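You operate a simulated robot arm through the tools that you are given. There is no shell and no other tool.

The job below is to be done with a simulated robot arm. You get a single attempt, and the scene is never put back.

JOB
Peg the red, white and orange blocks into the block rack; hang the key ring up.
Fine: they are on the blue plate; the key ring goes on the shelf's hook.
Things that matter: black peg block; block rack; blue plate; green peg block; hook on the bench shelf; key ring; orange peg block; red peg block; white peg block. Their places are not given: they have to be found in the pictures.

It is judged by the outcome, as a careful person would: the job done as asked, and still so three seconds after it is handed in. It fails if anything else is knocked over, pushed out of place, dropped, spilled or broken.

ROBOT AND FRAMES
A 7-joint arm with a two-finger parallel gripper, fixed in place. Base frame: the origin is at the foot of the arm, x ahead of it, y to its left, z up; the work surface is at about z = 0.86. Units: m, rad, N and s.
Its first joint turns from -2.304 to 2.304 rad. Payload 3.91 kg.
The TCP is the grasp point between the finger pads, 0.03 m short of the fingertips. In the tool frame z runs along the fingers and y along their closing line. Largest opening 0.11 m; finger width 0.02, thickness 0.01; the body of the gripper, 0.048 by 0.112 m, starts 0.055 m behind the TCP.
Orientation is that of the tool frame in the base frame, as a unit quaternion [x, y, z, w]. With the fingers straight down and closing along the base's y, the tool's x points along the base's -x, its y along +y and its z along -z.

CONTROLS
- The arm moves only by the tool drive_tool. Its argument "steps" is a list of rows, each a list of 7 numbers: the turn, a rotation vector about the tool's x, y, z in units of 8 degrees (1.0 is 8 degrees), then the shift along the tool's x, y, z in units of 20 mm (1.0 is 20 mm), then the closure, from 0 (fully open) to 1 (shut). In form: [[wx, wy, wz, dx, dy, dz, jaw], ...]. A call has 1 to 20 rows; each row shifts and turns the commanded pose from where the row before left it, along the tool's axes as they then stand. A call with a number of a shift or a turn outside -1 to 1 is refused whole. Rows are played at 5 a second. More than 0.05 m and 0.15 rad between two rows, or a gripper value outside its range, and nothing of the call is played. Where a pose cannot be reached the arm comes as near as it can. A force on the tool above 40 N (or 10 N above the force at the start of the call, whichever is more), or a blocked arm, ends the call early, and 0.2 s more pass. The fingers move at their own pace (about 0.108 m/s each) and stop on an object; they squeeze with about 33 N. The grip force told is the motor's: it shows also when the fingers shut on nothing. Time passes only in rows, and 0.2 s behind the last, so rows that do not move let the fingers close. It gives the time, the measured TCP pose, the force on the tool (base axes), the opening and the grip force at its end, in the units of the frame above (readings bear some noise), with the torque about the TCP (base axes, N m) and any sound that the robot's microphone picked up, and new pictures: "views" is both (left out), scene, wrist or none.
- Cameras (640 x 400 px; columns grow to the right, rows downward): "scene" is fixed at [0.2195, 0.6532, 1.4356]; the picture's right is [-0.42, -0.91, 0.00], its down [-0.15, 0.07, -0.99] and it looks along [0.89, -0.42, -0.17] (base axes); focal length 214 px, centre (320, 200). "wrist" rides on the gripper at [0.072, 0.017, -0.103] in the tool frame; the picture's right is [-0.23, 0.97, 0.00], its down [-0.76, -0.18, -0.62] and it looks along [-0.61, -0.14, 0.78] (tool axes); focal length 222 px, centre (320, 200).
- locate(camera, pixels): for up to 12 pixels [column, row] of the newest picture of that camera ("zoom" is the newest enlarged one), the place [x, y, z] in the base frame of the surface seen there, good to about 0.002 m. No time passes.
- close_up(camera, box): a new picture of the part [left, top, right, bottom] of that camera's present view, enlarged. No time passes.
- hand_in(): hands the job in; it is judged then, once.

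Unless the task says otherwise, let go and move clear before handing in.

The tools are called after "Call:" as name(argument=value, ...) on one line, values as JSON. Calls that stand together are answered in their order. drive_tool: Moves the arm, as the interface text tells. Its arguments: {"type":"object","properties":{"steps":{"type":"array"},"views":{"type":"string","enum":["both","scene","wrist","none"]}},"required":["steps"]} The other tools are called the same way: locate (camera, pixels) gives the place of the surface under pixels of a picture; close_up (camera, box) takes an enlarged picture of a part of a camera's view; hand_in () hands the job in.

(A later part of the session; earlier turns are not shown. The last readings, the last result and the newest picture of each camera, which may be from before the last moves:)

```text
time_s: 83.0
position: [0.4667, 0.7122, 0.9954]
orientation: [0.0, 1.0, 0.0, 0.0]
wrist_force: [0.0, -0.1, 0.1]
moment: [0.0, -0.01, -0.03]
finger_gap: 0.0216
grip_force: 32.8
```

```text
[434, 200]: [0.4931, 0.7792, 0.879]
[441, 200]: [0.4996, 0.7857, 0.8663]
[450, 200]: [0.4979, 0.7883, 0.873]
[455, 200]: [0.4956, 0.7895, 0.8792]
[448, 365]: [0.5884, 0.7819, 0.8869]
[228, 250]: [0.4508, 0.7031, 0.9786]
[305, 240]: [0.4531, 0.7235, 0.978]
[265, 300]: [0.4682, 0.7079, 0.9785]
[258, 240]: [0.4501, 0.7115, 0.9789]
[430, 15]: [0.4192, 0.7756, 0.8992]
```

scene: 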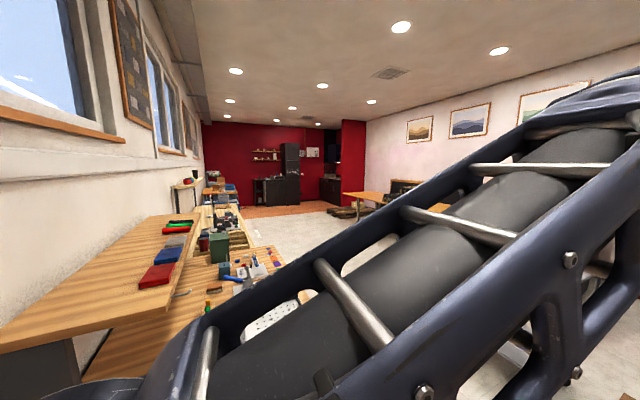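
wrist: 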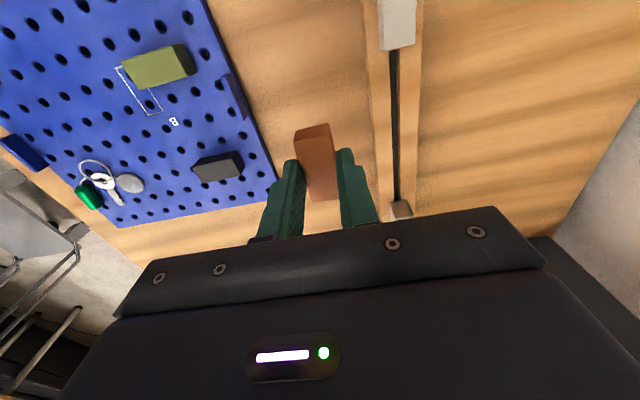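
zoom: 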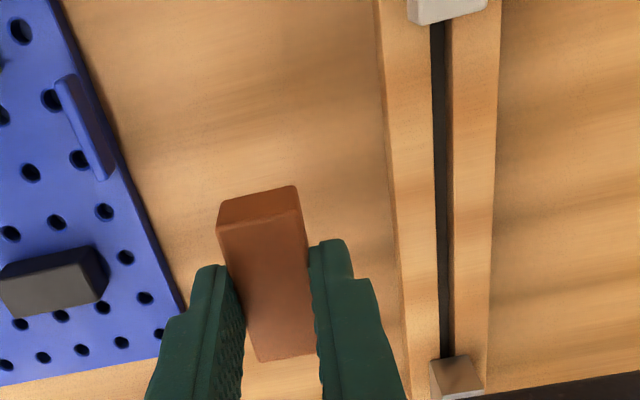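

The slot is centred at y of about 0.7845–0.785 here, and the orange block at about 0.7128, level. I'll shift across and go down to TCP 0.943 first.

Call:
drive_tool(steps=[[0, 0, 0, 0, 1, 0, 1], [0, 0, 0, 0, 1, 0, 1], [0, 0, 0, 0, 1, 0, 1], [0, 0, 0, 0, 0.61, 0, 1], [0, 0, 0, 0, 0, 1, 1], [0, 0, 0, 0, 0, 1, 1], [0, 0, 0, 0, 0, 0.6, 1], [0, 0, 0, 0, 0, 0, 1]], views="wrist")

Call:
close_up(camera="wrist", box=[240, 20, 400, 220])

```text
time_s: 84.8
position: [0.467, 0.7831, 0.943]
orientation: [0.0, 1.0, 0.001, -0.001]
wrist_force: [-0.7, 0.1, -0.3]
moment: [0.02, 0.03, 0.0]
finger_gap: 0.0214
grip_force: 33.1
```

wrist: 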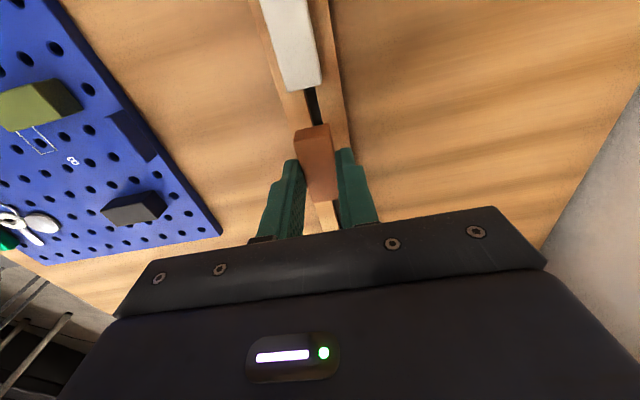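

```text
2.00 times, centred on (320, 120) of wrist
```

zoom: 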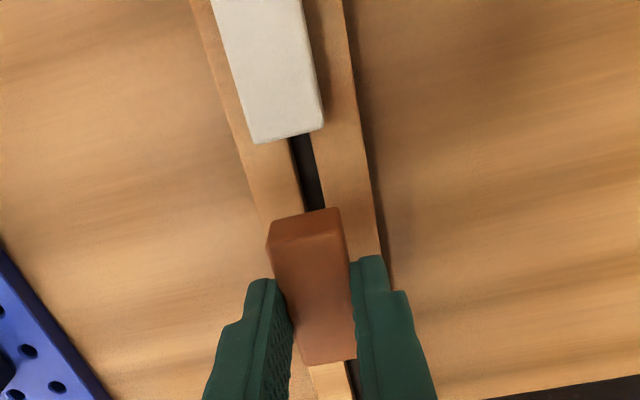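

Call:
locate(camera="zoom", pixels=[[293, 180], [300, 180], [313, 180], [320, 180], [322, 185], [276, 270], [345, 265], [312, 270], [350, 375], [340, 370]])

```text
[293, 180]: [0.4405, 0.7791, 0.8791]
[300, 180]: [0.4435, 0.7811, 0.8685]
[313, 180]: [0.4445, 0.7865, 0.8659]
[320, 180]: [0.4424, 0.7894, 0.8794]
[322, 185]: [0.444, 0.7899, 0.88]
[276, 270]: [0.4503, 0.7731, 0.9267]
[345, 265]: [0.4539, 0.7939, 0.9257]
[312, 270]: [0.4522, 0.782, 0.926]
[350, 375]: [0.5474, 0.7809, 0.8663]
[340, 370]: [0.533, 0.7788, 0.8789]
```

The block centre is about 0.7835 against the slot centre 0.7847, so I'll shift +1.2 mm and lower in small steps.

Call:
drive_tool(steps=[[0, 0, 0, 0, 0.06, 0.3, 1], [0, 0, 0, 0, 0, 0.3, 1], [0, 0, 0, 0, 0, 0.3, 1], [0, 0, 0, 0, 0, 0.2, 1], [0, 0, 0, 0, 0, 0.15, 1], [0, 0, 0, 0, 0, 0.1, 1], [0, 0, 0, 0, 0, 0, 1]], views="wrist")

Call:
locate(camera="wrist", pixels=[[312, 145], [316, 160], [320, 175], [322, 190]])

```text
time_s: 86.4
position: [0.4651, 0.7846, 0.9162]
orientation: [0.0, 1.0, 0.0, 0.0]
wrist_force: [0.1, -0.5, 0.1]
moment: [0.02, 0.01, 0.02]
finger_gap: 0.0213
grip_force: 32.9
```

wrist: 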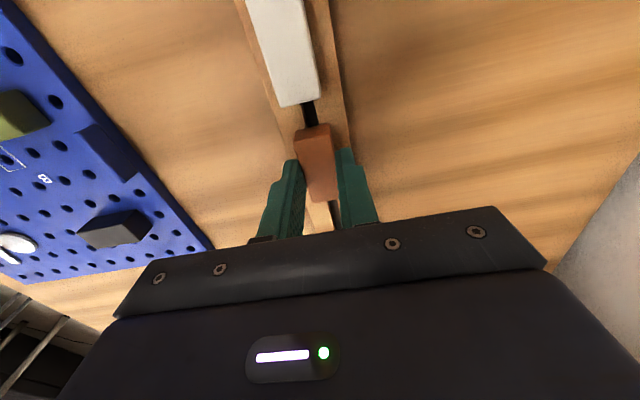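

```text
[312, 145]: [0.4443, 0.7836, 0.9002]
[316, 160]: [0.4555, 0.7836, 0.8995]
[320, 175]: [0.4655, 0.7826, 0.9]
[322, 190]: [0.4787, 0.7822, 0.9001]
```

The top is at 0.900 with no force, about 1 mm from seated. I'll lower 1 mm, release and rise.

Call:
drive_tool(steps=[[0, 0, 0, 0, 0, 0.05, 1], [0, 0, 0, 0, 0, 0, 1], [0, 0, 0, 0, 0, 0, 0.72], [0, 0, 0, 0, 0, 0, 0.6], [0, 0, 0, 0, 0, 0, 0.6], [0, 0, 0, 0, 0, -0.5, 0.6], [0, 0, 0, 0, 0, -1, 0.6], [0, 0, 0, 0, 0, -1, 0.6], [0, 0, 0, 0, 0, -1, 0.6], [0, 0, 0, 0, 0, -1, 0.6], [0, 0, 0, 0, 0, -1, 0.6], [0, 0, 0, 0, 0, 0, 0.6]], views="wrist")

Call:
close_up(camera="wrist", box=[240, 0, 400, 160])

Call:
locate(camera="zoom", pixels=[[315, 270], [330, 330], [280, 80], [300, 200]])

```text
time_s: 89.0
position: [0.4643, 0.7857, 1.0256]
orientation: [0.0, 1.0, 0.0, 0.0]
wrist_force: [0.5, -0.4, 1.0]
moment: [0.0, -0.01, -0.01]
finger_gap: 0.044
grip_force: 0.1
```

wrist: 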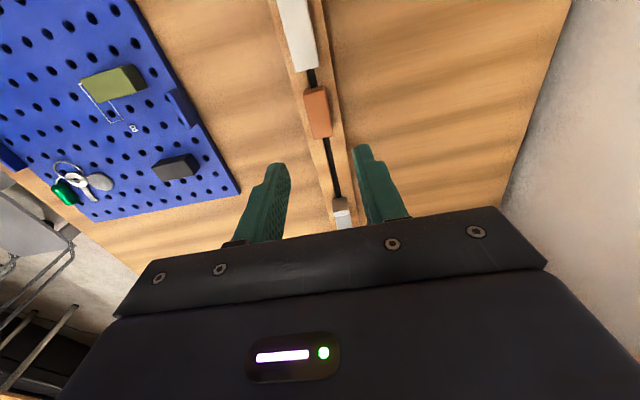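

```text
2.50 times, centred on (320, 80) of wrist
```

zoom: 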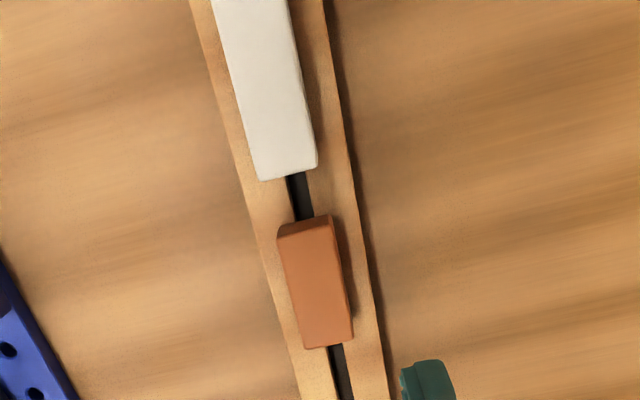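

```text
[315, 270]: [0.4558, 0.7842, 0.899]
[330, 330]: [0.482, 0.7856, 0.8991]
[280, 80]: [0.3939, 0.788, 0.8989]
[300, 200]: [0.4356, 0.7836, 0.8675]
```

All three blocks sit at z = 0.899, in line along the slot. Now the key ring: I'll move above it at about (0.48, 0.44) for a close look.

Call:
drive_tool(steps=[[0, 0, 0, -0.1, -1, 0, 0.6], [0, 0, 0, -0.1, -1, 0, 0.6], [0, 0, 0, -0.1, -1, 0, 0.6], [0, 0, 0, -0.1, -1, 0, 0.6], [0, 0, 0, -0.1, -1, 0, 0.6], [0, 0, 0, -0.1, -1, 0, 0.6], [0, 0, 0, -0.1, -1, 0, 0.6], [0, 0, 0, -0.1, -1, 0, 0.6], [0, 0, 0, 0, -1, 0, 0.6], [0, 0, 0, 0, -1, 0, 0.6], [0, 0, 0, 0, -1, 0, 0.6], [0, 0, 0, 0, -1, 0, 0.6], [0, 0, 0, 0, -1, 0, 0.6], [0, 0, 0, 0, -1, 0, 0.6], [0, 0, 0, 0, -1, 0, 0.6], [0, 0, 0, 0, -1, 0, 0.6], [0, 0, 0, 0, -1, 0, 0.6], [0, 0, 0, 0, -0.3, 0.5, 0.6], [0, 0, 0, 0, 0, 0.5, 0.6], [0, 0, 0, 0, 0, 0, 0.6]], views="both")

Call:
close_up(camera="wrist", box=[270, 50, 390, 125])

Call:
close_up(camera="scene", box=[150, 260, 230, 310])

```text
time_s: 93.2
position: [0.4831, 0.4389, 1.0071]
orientation: [0.0, 1.0, 0.0, 0.0]
wrist_force: [-0.7, 0.6, -0.2]
moment: [0.04, 0.0, 0.01]
finger_gap: 0.0441
grip_force: 0.1
```

scene: 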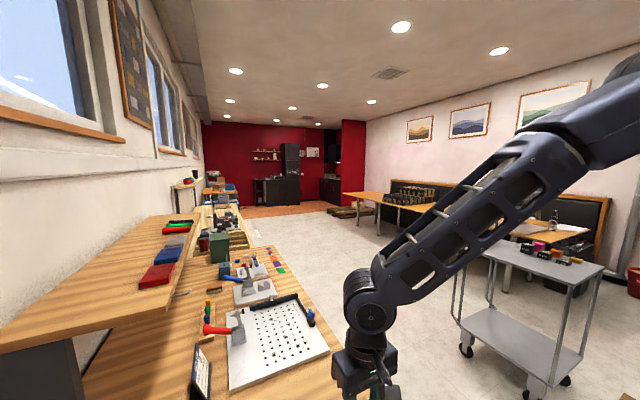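
wrist: 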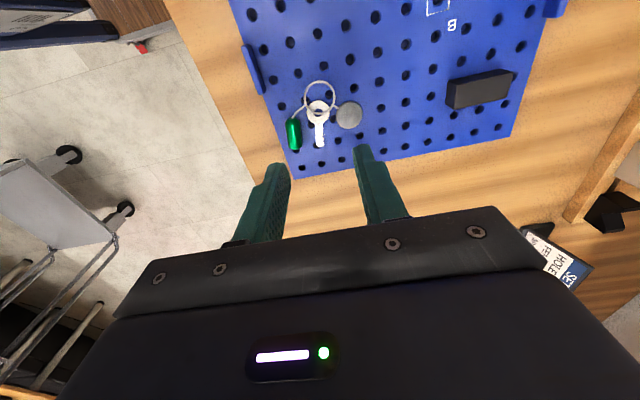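

```text
5.33 times, centred on (330, 88) of wrist
```

zoom: 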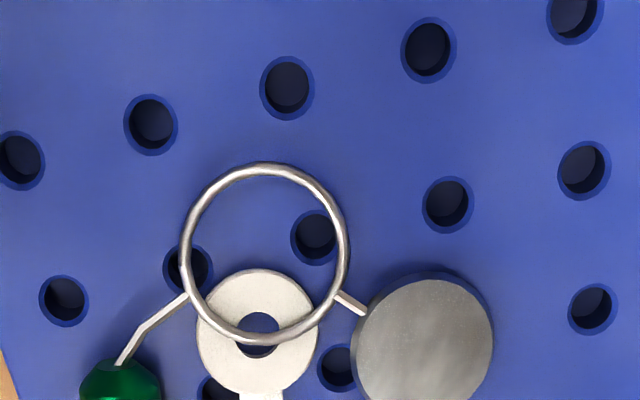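

```text
8.00 times, centred on (190, 285) of scene
```

zoom: 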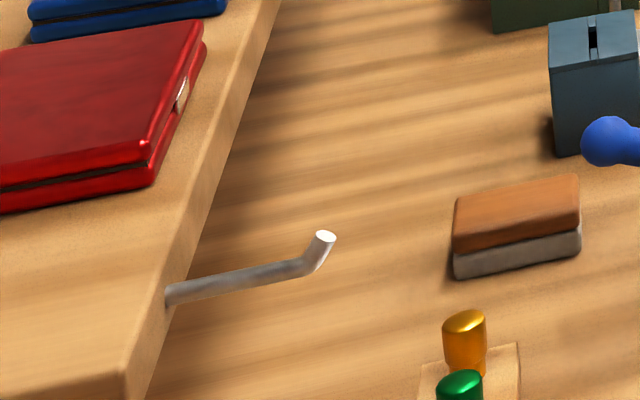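

The hook is clear in the enlarged scene picture: base at (168,293), bend at (305,268), tip at (325,237). I'll locate points on it and then on the key ring.

Call:
locate(camera="zoom", pixels=[[172, 293], [200, 288], [230, 282], [260, 276], [290, 269], [308, 266], [316, 252], [325, 237], [323, 243], [160, 280], [190, 200], [150, 330]])

Call:
close_up(camera="wrist", box=[270, 75, 390, 160])

```text
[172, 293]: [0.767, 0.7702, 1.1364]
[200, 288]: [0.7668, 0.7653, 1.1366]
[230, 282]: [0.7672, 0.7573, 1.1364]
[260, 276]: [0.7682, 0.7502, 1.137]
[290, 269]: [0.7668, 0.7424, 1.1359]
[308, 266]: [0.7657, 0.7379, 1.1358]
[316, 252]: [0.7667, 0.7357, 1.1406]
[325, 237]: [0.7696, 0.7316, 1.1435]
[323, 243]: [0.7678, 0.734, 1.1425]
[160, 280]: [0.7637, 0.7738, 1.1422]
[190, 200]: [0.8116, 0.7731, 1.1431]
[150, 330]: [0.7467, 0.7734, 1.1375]
```

```text
4.71 times, centred on (330, 118) of wrist
```

zoom: 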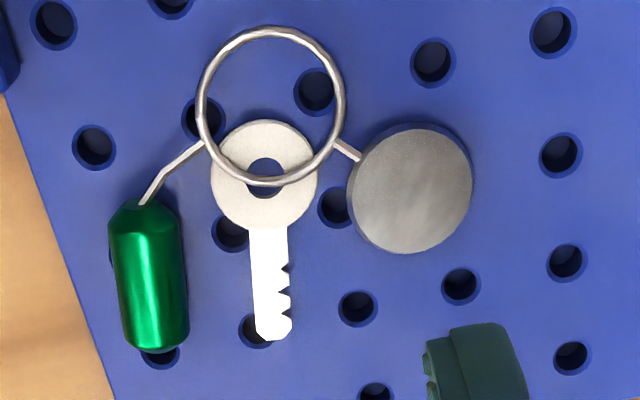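

The hook's rod axis is at x of about 0.768, z of about 1.136, running from the shelf face (y of about 0.773) out to the bend at y of about 0.738. Its tip rises to 1.144 at y of about 0.732. Now I'll locate the key ring's parts.

Call:
locate(camera="zoom", pixels=[[270, 31], [201, 110], [339, 110], [268, 181], [128, 270], [148, 270], [180, 262], [145, 205], [158, 345], [410, 185], [350, 195], [465, 180]])

Call:
locate(camera="zoom", pixels=[[255, 210], [270, 290], [275, 330], [235, 150], [170, 170], [350, 150], [412, 128], [405, 250], [130, 340], [183, 320], [270, 110], [110, 215]])

```text
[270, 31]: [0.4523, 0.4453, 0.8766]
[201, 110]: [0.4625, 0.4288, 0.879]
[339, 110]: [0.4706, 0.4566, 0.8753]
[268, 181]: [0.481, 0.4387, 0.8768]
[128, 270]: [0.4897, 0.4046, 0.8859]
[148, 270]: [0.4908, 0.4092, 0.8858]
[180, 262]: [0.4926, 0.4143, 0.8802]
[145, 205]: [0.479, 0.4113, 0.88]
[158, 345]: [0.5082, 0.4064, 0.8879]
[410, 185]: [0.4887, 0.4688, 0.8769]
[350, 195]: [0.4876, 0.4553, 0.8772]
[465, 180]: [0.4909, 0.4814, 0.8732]
```

```text
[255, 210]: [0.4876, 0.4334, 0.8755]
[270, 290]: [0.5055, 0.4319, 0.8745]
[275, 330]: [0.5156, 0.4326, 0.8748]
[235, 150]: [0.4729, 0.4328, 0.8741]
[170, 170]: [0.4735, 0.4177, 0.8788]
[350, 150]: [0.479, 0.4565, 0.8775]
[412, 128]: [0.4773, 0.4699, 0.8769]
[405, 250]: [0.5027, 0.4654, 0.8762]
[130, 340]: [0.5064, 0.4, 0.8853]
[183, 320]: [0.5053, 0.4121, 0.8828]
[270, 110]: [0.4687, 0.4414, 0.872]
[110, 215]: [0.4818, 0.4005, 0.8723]
```

The ring is centred at about (0.4665, 0.4425) with an outer radius near 15 mm. The green fob lies from (0.478, 0.411) to (0.5085, 0.4055), about 14 mm thick, and the key blade is beside it at y ≥ 0.428. I'll grip the fob's far end across its width, so I'll line up over (0.505, 0.405) with a 10 degree yaw and a 19 mm opening.

Call:
drive_tool(steps=[[0, 0, 0, -0.55, -0.85, 0, 0.75], [0, 0, 0, -0.55, -0.85, 0, 0.827], [0, 0, 0.65, 0, 0, 1, 0.827], [0, 0, 0.6, 0, 0, 1, 0.827], [0, 0, 0, 0, 0, 0, 0.827], [0, 0, 0, 0, 0, 0, 0.827]], views="wrist")

Call:
close_up(camera="wrist", box=[250, 70, 410, 200])

```text
time_s: 94.6
position: [0.5041, 0.4061, 0.9657]
orientation: [0.087, 0.996, 0.0, 0.0]
wrist_force: [0.6, 0.3, -0.2]
moment: [0.02, -0.01, 0.01]
finger_gap: 0.0186
grip_force: 0.1
```

wrist: 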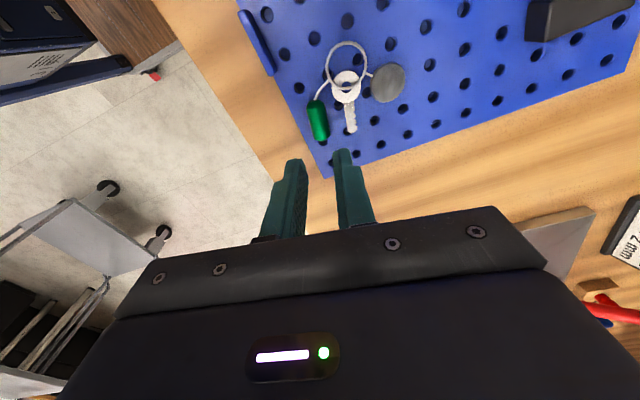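

```text
3.08 times, centred on (330, 135) of wrist
```

zoom: 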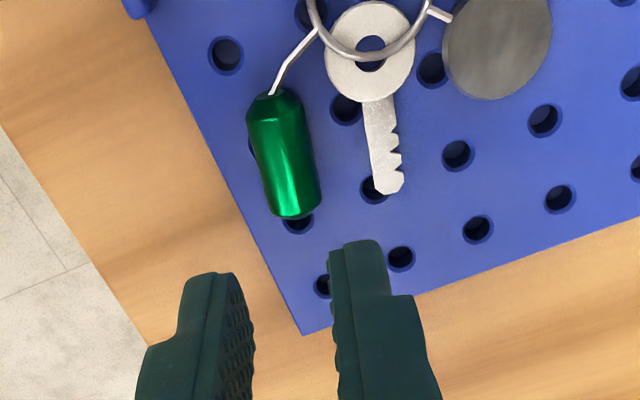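

The view is good: the fob is at (285,155) and the key blade's left edge near (372,150) in the enlargement. I'll refine their positions.

Call:
locate(camera="zoom", pixels=[[262, 175], [288, 170], [314, 165], [272, 205], [296, 212], [318, 200], [368, 130], [374, 170], [378, 190], [253, 115], [275, 110], [302, 108]])

```text
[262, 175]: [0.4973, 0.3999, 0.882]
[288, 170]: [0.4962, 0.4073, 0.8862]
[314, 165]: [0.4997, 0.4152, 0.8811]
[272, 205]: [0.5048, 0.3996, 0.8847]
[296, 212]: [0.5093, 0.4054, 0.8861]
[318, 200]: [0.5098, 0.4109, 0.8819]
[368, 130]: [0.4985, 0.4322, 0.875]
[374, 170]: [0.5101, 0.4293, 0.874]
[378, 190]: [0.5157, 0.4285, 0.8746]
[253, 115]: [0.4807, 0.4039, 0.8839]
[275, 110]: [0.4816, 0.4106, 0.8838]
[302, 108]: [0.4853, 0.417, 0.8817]
```

Fob axis at the TCP is y of about 0.406 and the key blade is 4 mm clear of the finger. I'll descend to TCP z of about 0.904 and close.

Call:
drive_tool(steps=[[0, 0, 0, 0, 0, 1, 0.827], [0, 0, 0, 0, 0, 1, 0.827], [0, 0, 0, 0, 0, 0.7, 0.827], [0, 0, 0, 0, 0, 0.4, 0.827], [0, 0, 0, 0, 0, 0, 0.827], [0, 0, 0, 0, 0, 0, 0.87], [0, 0, 0, 0, 0, 0, 0.9], [0, 0, 0, 0, 0, 0, 0.95], [0, 0, 0, 0, 0, 0, 0.95]], views="wrist")

Call:
close_up(camera="wrist", box=[250, 70, 410, 220])

```text
time_s: 96.6
position: [0.505, 0.4046, 0.903]
orientation: [0.087, 0.996, 0.0, 0.0]
wrist_force: [0.0, 0.3, -1.2]
moment: [0.07, -0.02, 0.0]
finger_gap: 0.0145
grip_force: 33.4
```

wrist: 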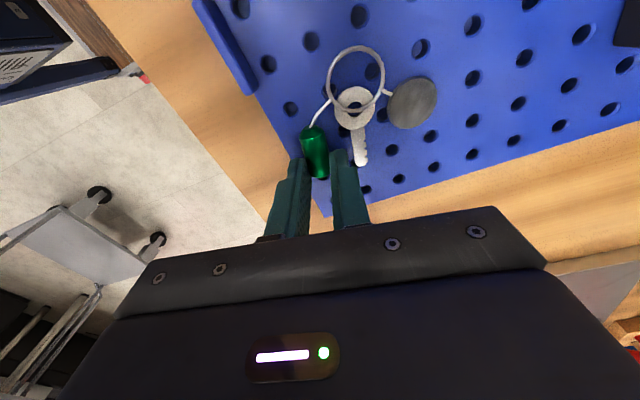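

```text
2.67 times, centred on (330, 145) of wrist
```

zoom: 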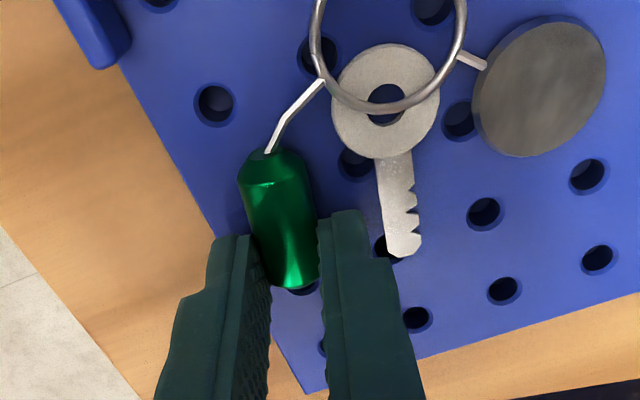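

The fob is gripped at 14.5 mm with nothing else touched. I'll lift slowly by 40 mm and see whether the rest comes along rigidly.

Call:
drive_tool(steps=[[0, 0, 0, 0, 0, -0.3, 1], [0, 0, 0, 0, 0, -0.4, 1], [0, 0, 0, 0, 0, -0.6, 1], [0, 0, 0, 0, 0, -0.7, 1], [0, 0, 0, 0, 0, 0, 1]], views="wrist")

Call:
close_up(camera="wrist", box=[250, 50, 410, 210])

```text
time_s: 97.8
position: [0.5053, 0.4049, 0.9428]
orientation: [0.087, 0.996, 0.0, 0.0]
wrist_force: [-0.7, 0.2, -1.5]
moment: [0.03, 0.0, -0.01]
finger_gap: 0.0146
grip_force: 33.4
```

wrist: 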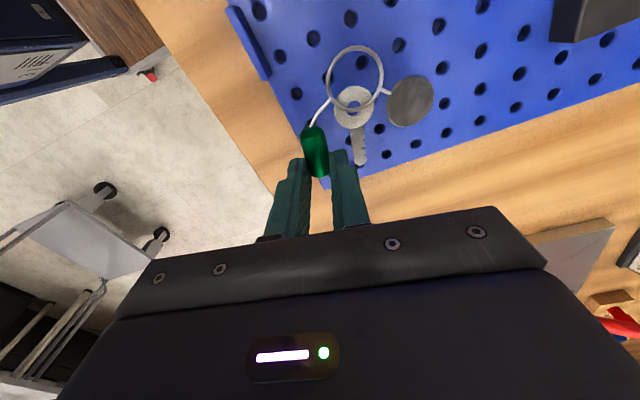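

```text
2.50 times, centred on (330, 130) of wrist
```

zoom: 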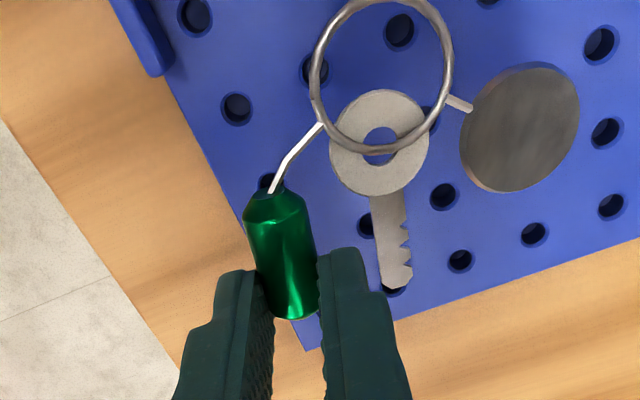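

The ring, key and tag moved up with the fob in the same shape, so it behaves rigidly. I'll locate the ring's rim and the other parts to get their offsets from the TCP.

Call:
locate(camera="zoom", pixels=[[313, 75], [380, 150], [450, 60], [440, 20], [345, 13], [325, 120], [520, 125], [395, 250], [283, 220], [272, 190], [378, 105], [300, 150]])

```text
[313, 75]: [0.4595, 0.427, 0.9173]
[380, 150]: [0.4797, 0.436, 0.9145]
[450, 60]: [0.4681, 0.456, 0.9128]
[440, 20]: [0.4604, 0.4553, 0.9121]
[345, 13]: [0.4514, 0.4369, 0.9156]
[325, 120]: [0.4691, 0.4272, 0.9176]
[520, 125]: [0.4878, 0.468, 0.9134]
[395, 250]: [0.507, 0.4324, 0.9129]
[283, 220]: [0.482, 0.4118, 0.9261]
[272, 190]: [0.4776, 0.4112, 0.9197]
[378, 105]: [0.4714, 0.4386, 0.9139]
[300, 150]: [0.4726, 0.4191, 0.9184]
```

The ring's centre sits at tool offsets of about (0.0456, 0.029, 0.028) from the TCP. I plan to point the tool along +y with its x axis up, so the ring faces the hook above and beside the fingers. First I'll lift and yaw so that tool x points along +y.

Call:
drive_tool(steps=[[0, 0, 0, 0, 0, -1, 1], [0, 0, 0, 0, 0, -1, 1], [0, 0, 0, 0, 0, -1, 1], [0, 0, 1, 0, 0, -1, 1], [0, 0, 1, 0, 0, -1, 1], [0, 0, 1, 0, 0, -1, 1], [0, 0, 1, 0, 0, -1, 1], [0, 0, 1, 0, 0, -1, 1], [0, 0, 1, 0, 0, -1, 1], [0, 0, 1, 0, 0, -1, 1], [0, 0, 1, 0, 0, -1, 1], [0, 0, 1, 0, 0, -1, 1], [0, 0, 1, 0, 0, -1, 1], [0, 0, 0, 1, 1, 0, 1], [0, 0, 0, 1, 1, 0, 1], [0, 0, 0, 1, 1, 0, 1], [0, 0, 0, 1, 1, 0, 1], [0, 0, 0, 0, 1, 0, 1], [0, 0, 0, 0, 0, 0, 1]], views="both")

```text
time_s: 101.8
position: [0.6053, 0.4859, 1.2029]
orientation: [0.707, 0.707, 0.0, 0.0]
wrist_force: [-0.6, 0.0, -0.8]
moment: [0.0, 0.02, 0.01]
finger_gap: 0.0142
grip_force: 32.9
```

scene: 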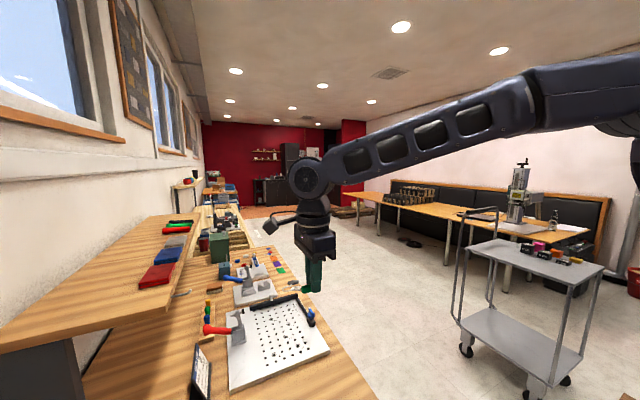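
wrist: 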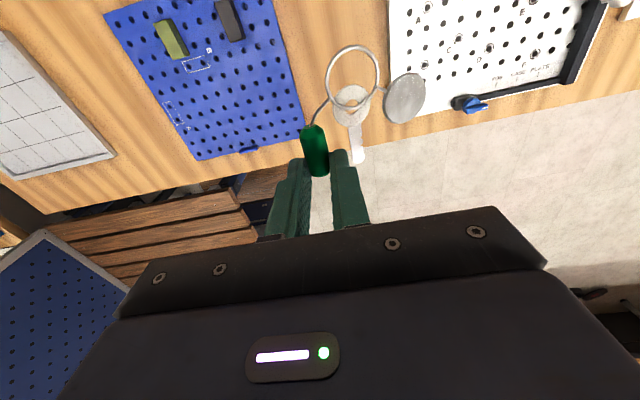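

Orientation is exact and the key ring still sits the same in the grip. Now I'll tilt the tool toward +y in steps, 90 degrees in all, starting with about 48.

Call:
drive_tool(steps=[[0, 1, 0, 0, 0, 0, 1], [0, 1, 0, 0, 0, 0, 1], [0, 1, 0, 0, 0, 0, 1], [0, 1, 0, 0, 0, 0, 1], [0, 1, 0, 0, 0, 0, 1], [0, 1, 0, 0, 0, 0, 1], [0, 0, 0, 0, 0, 0, 1]], views="both")

```text
time_s: 103.4
position: [0.6047, 0.4853, 1.2029]
orientation: [0.645, 0.646, 0.289, -0.288]
wrist_force: [-0.7, -0.4, -0.6]
moment: [-0.02, 0.02, -0.01]
finger_gap: 0.0148
grip_force: 32.9
```

scene: 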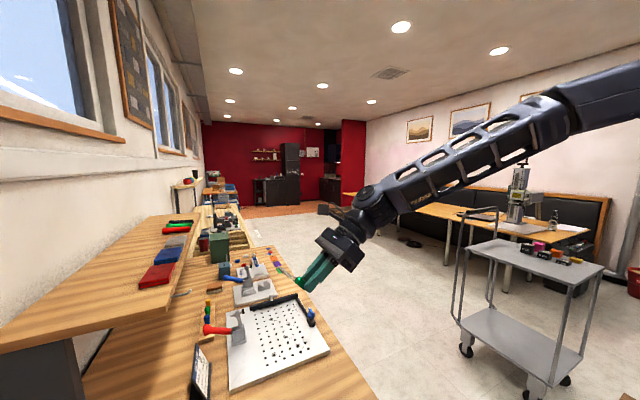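
wrist: 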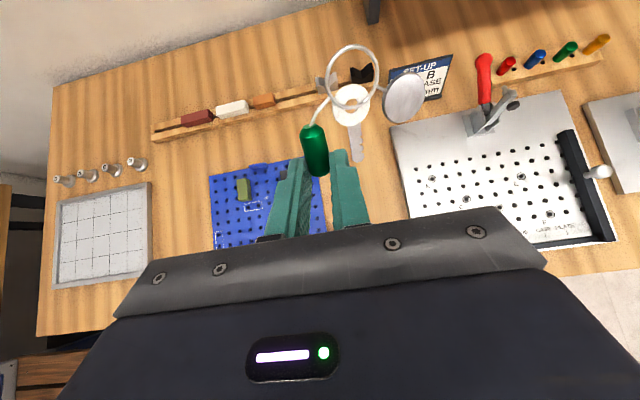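

The tilt works, and the wrist view also shows the rail with red, white and orange in place at (195–265,110). I'll tilt the remaining 42 degrees.

Call:
drive_tool(steps=[[0, 1, 0, 0, 0, 0, 1], [0, 1, 0, 0, 0, 0, 1], [0, 1, 0, 0, 0, 0, 1], [0, 1, 0, 0, 0, 0, 1], [0, 1, 0, 0, 0, 0, 1], [0, 0.25, 0, 0, 0, 0, 1], [0, 0, 0, 0, 0, 0, 1]], views="both")

Call:
close_up(camera="wrist", box=[240, 20, 480, 220])

```text
time_s: 105.0
position: [0.6046, 0.4844, 1.205]
orientation: [0.499, 0.5, 0.5, -0.5]
wrist_force: [0.4, -0.3, -0.7]
moment: [-0.08, 0.05, 0.02]
finger_gap: 0.0147
grip_force: 32.8
```

scene: 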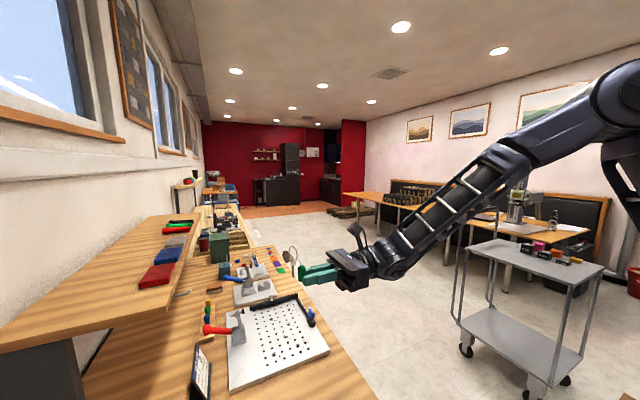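
wrist: 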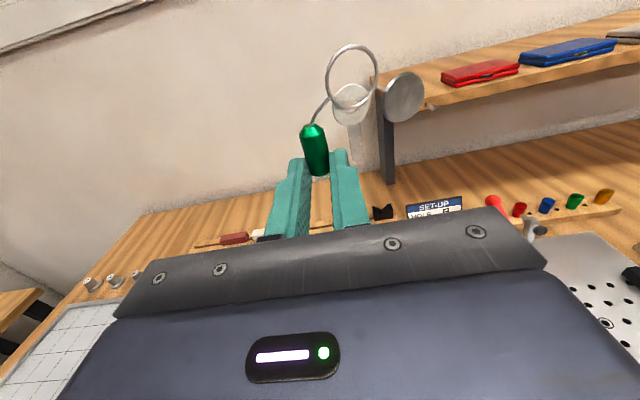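

```text
2.00 times, centred on (360, 120) of wrist
```

zoom: 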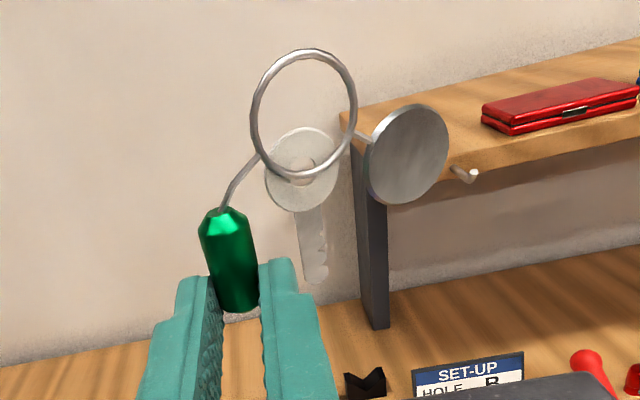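

Now the tool points along +y with the ring upright, and the hook is visible at (465,173) in the enlargement. I'll locate the ring's rim and the hook from here.

Call:
locate(camera="zoom", pixels=[[253, 115], [354, 105], [303, 52], [305, 176], [455, 168], [465, 174], [473, 178], [405, 155], [312, 260], [230, 260], [345, 112], [420, 170]])

Call:
locate(camera="scene", pixels=[[291, 247], [285, 256], [297, 256], [291, 262], [304, 272]])

```text
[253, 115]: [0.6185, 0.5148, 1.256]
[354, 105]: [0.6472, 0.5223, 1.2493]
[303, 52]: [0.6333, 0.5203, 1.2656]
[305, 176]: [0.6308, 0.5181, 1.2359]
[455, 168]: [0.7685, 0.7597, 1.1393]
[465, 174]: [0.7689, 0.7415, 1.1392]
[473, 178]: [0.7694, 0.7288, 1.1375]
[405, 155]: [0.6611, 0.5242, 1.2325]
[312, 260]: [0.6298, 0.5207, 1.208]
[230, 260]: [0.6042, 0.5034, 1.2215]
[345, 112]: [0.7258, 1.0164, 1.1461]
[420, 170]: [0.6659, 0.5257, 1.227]
```

```text
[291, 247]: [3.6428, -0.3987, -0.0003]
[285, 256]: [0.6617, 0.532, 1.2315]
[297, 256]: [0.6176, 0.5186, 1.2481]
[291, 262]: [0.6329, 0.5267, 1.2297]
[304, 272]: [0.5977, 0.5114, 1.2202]
```

Ring centre is at about (0.633, 0.519, 1.251), i.e. TCP + (0.0285, 0.034, 0.046), and the hook axis is at x = 0.769, z of about 1.137. I'll bring the ring to about 25 mm short of the hook tip, centred on it.

Call:
drive_tool(steps=[[0, 0, 0, -0.56, 0.68, 0.5, 1], [0, 0, 0, -0.56, 0.68, 0.95, 1], [0, 0, 0, -0.56, 0.68, 0.95, 1], [0, 0, 0, -0.56, 0.68, 0.95, 1], [0, 0, 0, -0.56, 0.68, 1, 1], [0, 0, 0, -0.56, 0.68, 1, 1], [0, 0, 0, -0.56, 0.68, 1, 1], [0, 0, 0, -0.56, 0.68, 1, 1], [0, 0, 0, -0.56, 0.68, 1, 1], [0, 0, 0, -0.56, 0.68, 1, 1], [0, 0, 0, 0, 0, 0, 1]], views="both")

Call:
close_up(camera="wrist", box=[280, 20, 440, 170])

Call:
close_up(camera="scene", box=[150, 250, 270, 330])

```text
time_s: 107.4
position: [0.7415, 0.6719, 1.0934]
orientation: [0.5, 0.5, 0.501, -0.499]
wrist_force: [0.3, 0.4, -0.9]
moment: [-0.08, -0.01, 0.03]
finger_gap: 0.0145
grip_force: 33.3
```

scene: 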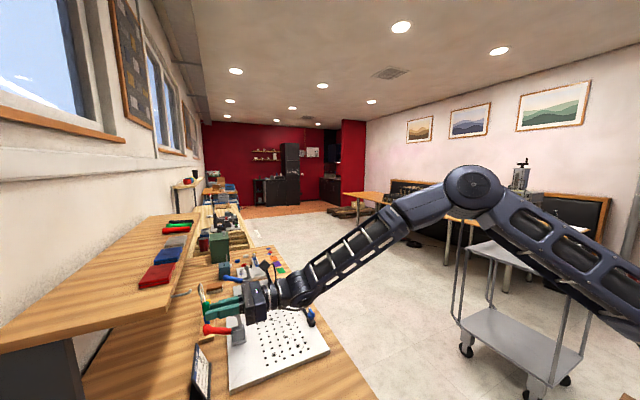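
wrist: 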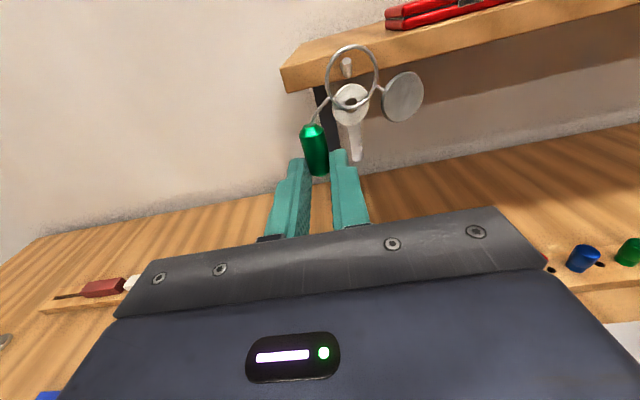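

```text
2.67 times, centred on (360, 95) of wrist
```

zoom: 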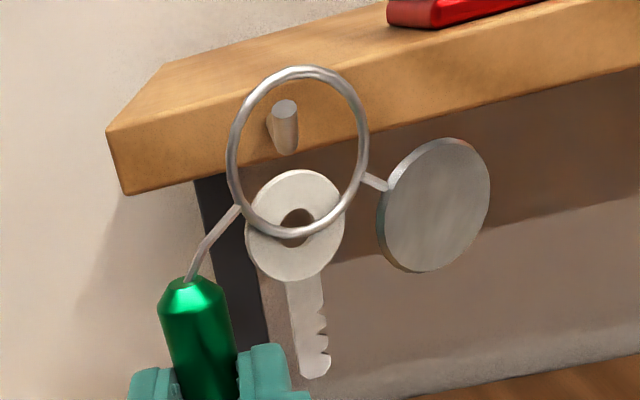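

```text
5.00 times, centred on (210, 290) of scene
```

zoom: 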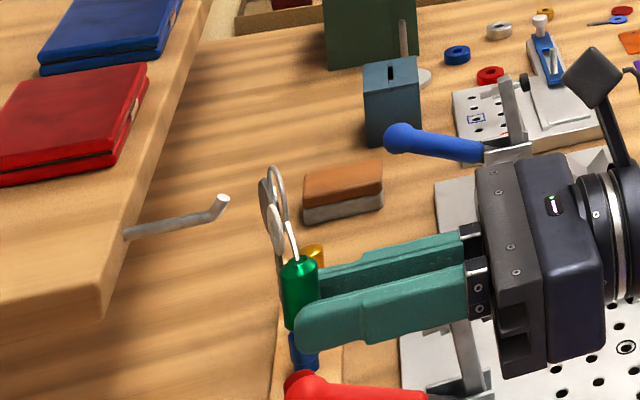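

The hook tip already shows through the ring at (285,125), but the key's head fills the ring's lower third. I'll take a tighter view to position the hook in the free upper part.

Call:
close_up(camera="wrist", box=[315, 35, 395, 95])

Call:
locate(camera="wrist", pixels=[[351, 46], [327, 77], [376, 77], [352, 106], [351, 87], [351, 90], [346, 62], [347, 70], [335, 57], [370, 60], [350, 110]])

```text
6.67 times, centred on (355, 65) of wrist
```

zoom: 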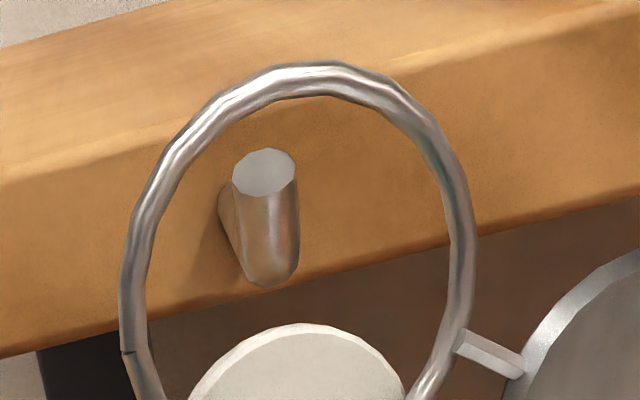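

```text
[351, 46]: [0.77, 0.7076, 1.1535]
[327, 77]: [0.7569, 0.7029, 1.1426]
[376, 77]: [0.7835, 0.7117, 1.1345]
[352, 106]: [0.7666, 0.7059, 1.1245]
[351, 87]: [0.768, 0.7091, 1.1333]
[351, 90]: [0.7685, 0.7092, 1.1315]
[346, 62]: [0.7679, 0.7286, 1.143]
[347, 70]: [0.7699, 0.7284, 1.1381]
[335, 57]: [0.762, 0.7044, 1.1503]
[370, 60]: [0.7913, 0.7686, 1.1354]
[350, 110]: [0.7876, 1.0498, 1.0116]
```

The ring's free window is z 1.1345–1.1515, between the key's head and the top of the ring. The hook spans about 1.133–1.1455, and x is aligned at 0.769–0.770. I'll move in 17 mm and down 1.5 mm, to just short of the tip, and look again.

Call:
drive_tool(steps=[[0, 0, 0, -0.04, 0, 0.3, 1], [0, 0, 0, -0.035, 0, 0.3, 1], [0, 0, 0, 0, 0, 0.25, 1], [0, 0, 0, 0, 0, 0, 1]], views="both")

Call:
close_up(camera="wrist", box=[315, 35, 395, 95])

Call:
locate(camera="wrist", pixels=[[351, 46], [327, 77], [376, 77], [352, 106], [351, 87], [351, 84], [346, 62], [347, 70]])

Call:
close_up(camera="scene", box=[160, 265, 240, 315])

```text
time_s: 108.4
position: [0.7399, 0.6892, 1.0909]
orientation: [0.5, 0.5, 0.5, -0.5]
wrist_force: [-1.0, -0.3, -1.3]
moment: [-0.03, 0.03, 0.0]
finger_gap: 0.0144
grip_force: 33.4
```

scene: 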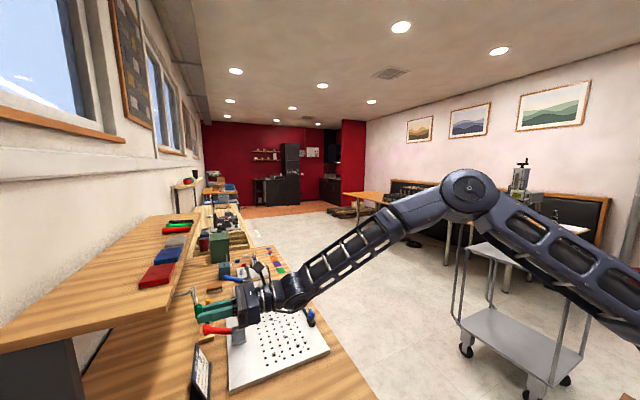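
wrist: 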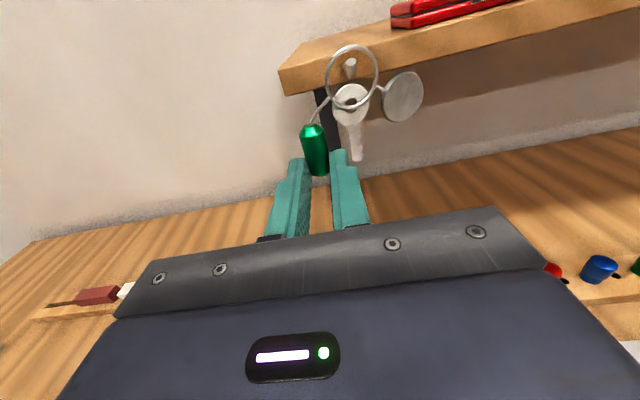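

```text
6.67 times, centred on (355, 65) of wrist
```

zoom: 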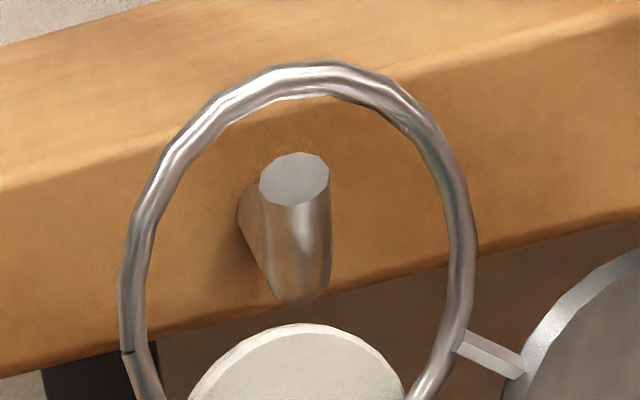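

```text
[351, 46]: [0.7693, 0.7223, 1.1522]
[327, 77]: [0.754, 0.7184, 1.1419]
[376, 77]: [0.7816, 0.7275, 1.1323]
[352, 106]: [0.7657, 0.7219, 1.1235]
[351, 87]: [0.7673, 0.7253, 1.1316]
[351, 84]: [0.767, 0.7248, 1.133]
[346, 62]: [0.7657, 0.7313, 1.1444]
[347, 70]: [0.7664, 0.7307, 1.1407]
```

```text
8.00 times, centred on (200, 290) of scene
```

zoom: 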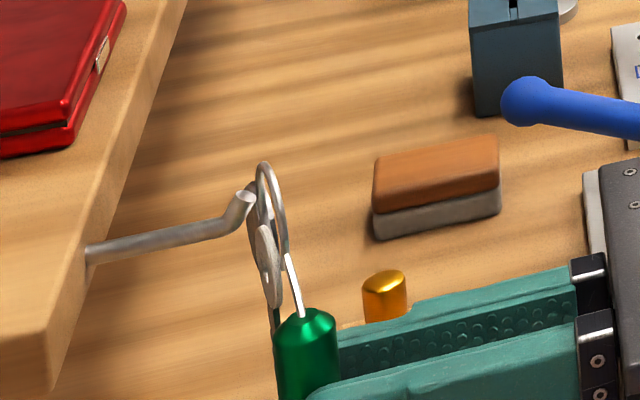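

The ring is at y of about 0.722 and the tip (y = 0.731) is centred in its free part. I'll go forward on a gentle downward slope, carrying the ring past the tip and over the bend.

Call:
drive_tool(steps=[[0, 0, 0, -0.035, 0, 0.2, 1], [0, 0, 0, -0.035, 0, 0.2, 1], [0, 0, 0, -0.04, 0, 0.2, 1], [0, 0, 0, -0.06, 0, 0.2, 1], [0, 0, 0, -0.06, 0, 0.2, 1], [0, 0, 0, 0, 0, 0, 1]], views="both")

Call:
close_up(camera="wrist", box=[315, 35, 395, 95])

Call:
close_up(camera="scene", box=[160, 265, 240, 315])

```text
time_s: 109.8
position: [0.7414, 0.7091, 1.0853]
orientation: [0.5, 0.499, 0.502, -0.499]
wrist_force: [-0.7, 0.6, -0.9]
moment: [-0.05, 0.0, -0.02]
finger_gap: 0.0145
grip_force: 33.1
```

scene: 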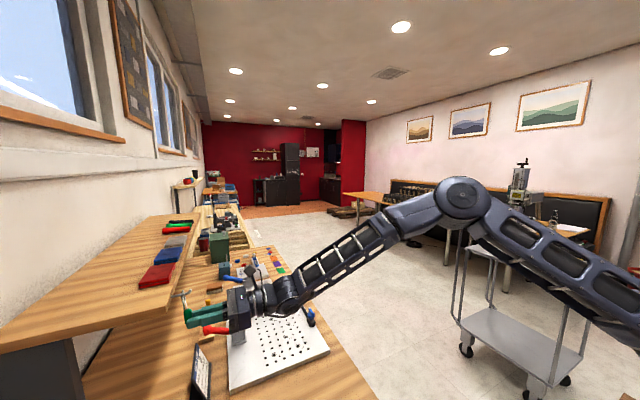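
wrist: 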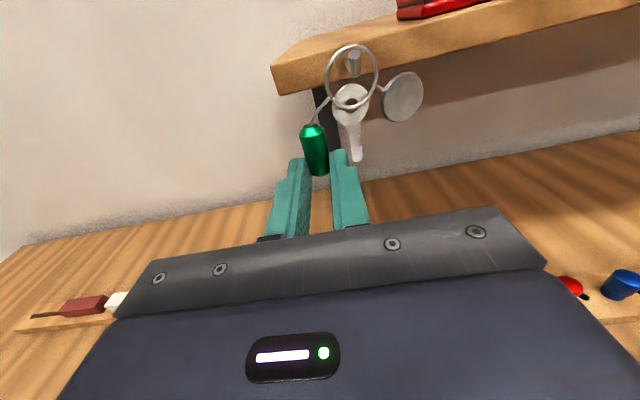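

```text
6.67 times, centred on (355, 65) of wrist
```

zoom: 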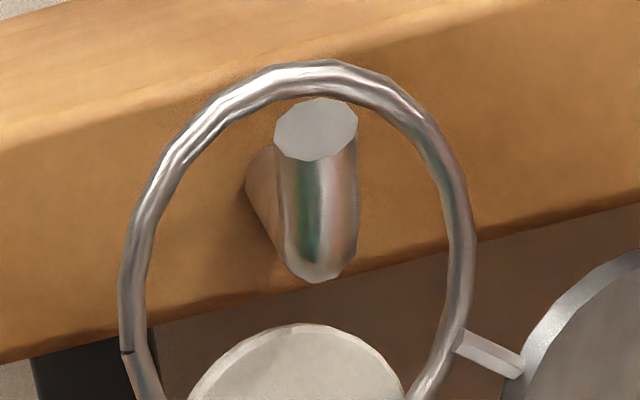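

```text
8.00 times, centred on (200, 290) of scene
```

zoom: 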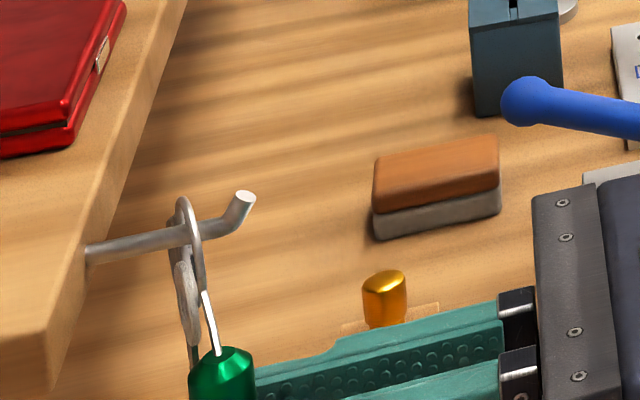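

The ring now encircles the hook's rod, past the bend, with no contact force. I'll go in 8 mm more and lower about 5 mm, so that the ring hangs nearly on the rod.

Call:
drive_tool(steps=[[0, 0, 0, -0.04, 0, 0.2, 1], [0, 0, 0, -0.06, 0, 0.2, 1], [0, 0, 0, -0.08, 0, 0, 1], [0, 0, 0, -0.06, 0, 0, 1], [0, 0, 0, 0, 0, 0, 1]], views="both")

Call:
close_up(camera="wrist", box=[315, 35, 395, 95])

Call:
close_up(camera="scene", box=[160, 265, 240, 315])

```text
time_s: 111.0
position: [0.7418, 0.7165, 1.0807]
orientation: [0.501, 0.5, 0.5, -0.5]
wrist_force: [0.2, 0.6, -0.5]
moment: [-0.03, 0.03, -0.04]
finger_gap: 0.0142
grip_force: 32.5
```

scene: 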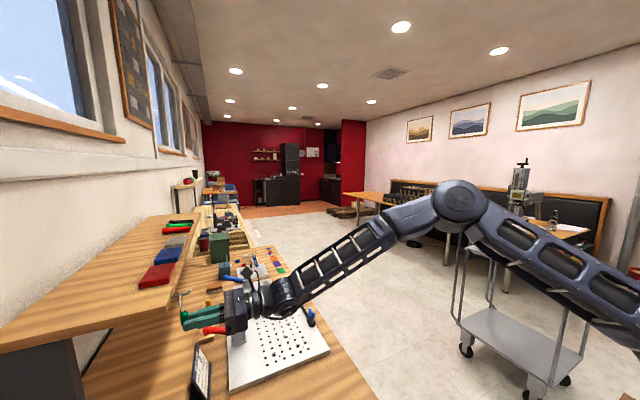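
wrist: 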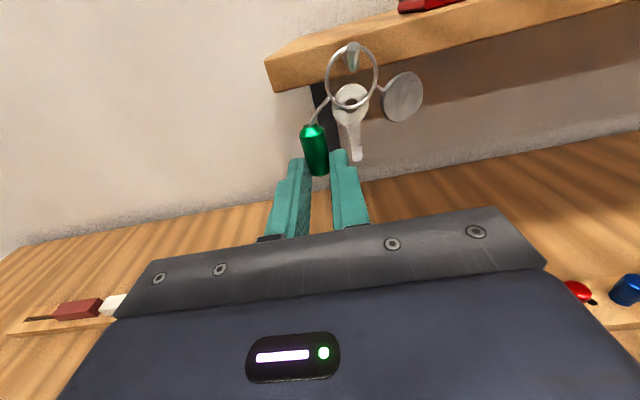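

```text
6.67 times, centred on (355, 65) of wrist
```

zoom: 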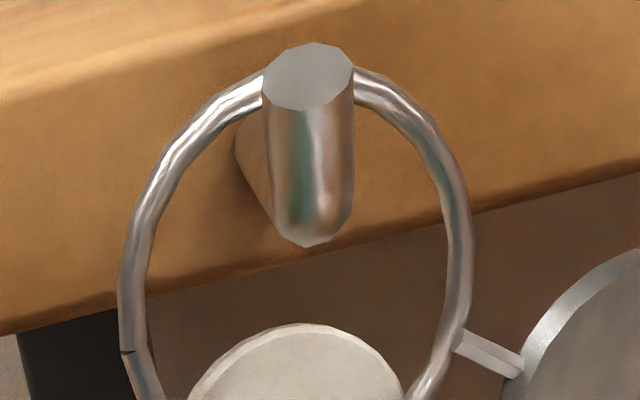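

```text
8.00 times, centred on (200, 290) of scene
```

zoom: 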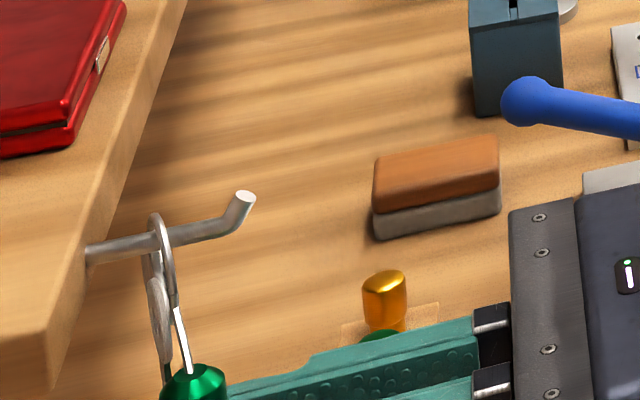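

The ring's top is now hidden behind the hook tip, so it hangs well down the rod. I'll lower a couple of millimetres more to feel contact before letting go.

Call:
drive_tool(steps=[[0, 0, 0, -0.05, 0, 0, 1], [0, 0, 0, -0.03, 0, 0, 1], [0, 0, 0, 0, 0, 0, 1]], views="wrist")

Call:
locate(camera="wrist", pixels=[[336, 55], [372, 60], [327, 80], [375, 80], [352, 106], [350, 90], [352, 45]])

Call:
close_up(camera="scene", box=[160, 270, 220, 310])

```text
time_s: 111.8
position: [0.7407, 0.7155, 1.0813]
orientation: [0.5, 0.5, 0.501, -0.5]
wrist_force: [3.5, -0.4, 4.1]
moment: [0.1, 0.1, -0.15]
finger_gap: 0.0145
grip_force: 33.1
```

wrist: 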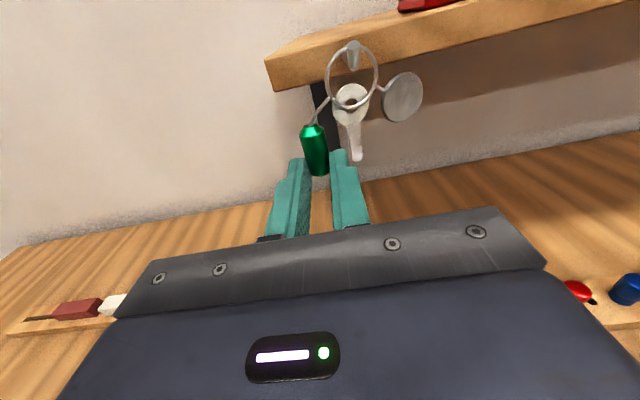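

```text
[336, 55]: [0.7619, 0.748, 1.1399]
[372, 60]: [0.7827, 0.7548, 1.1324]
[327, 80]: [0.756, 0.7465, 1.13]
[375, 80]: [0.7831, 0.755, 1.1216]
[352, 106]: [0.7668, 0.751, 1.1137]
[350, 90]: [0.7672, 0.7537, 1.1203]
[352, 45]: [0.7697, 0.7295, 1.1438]
```

```text
10.00 times, centred on (190, 290) of scene
```

zoom: 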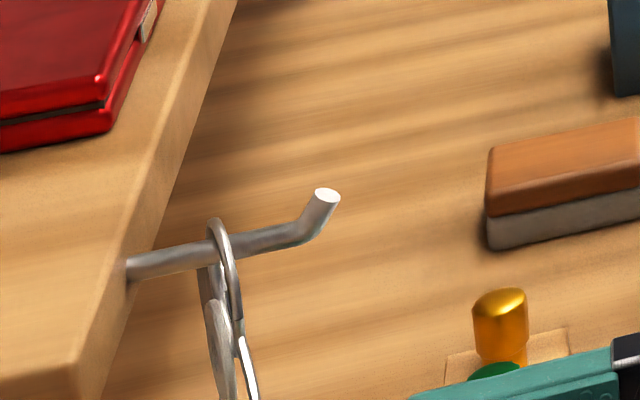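

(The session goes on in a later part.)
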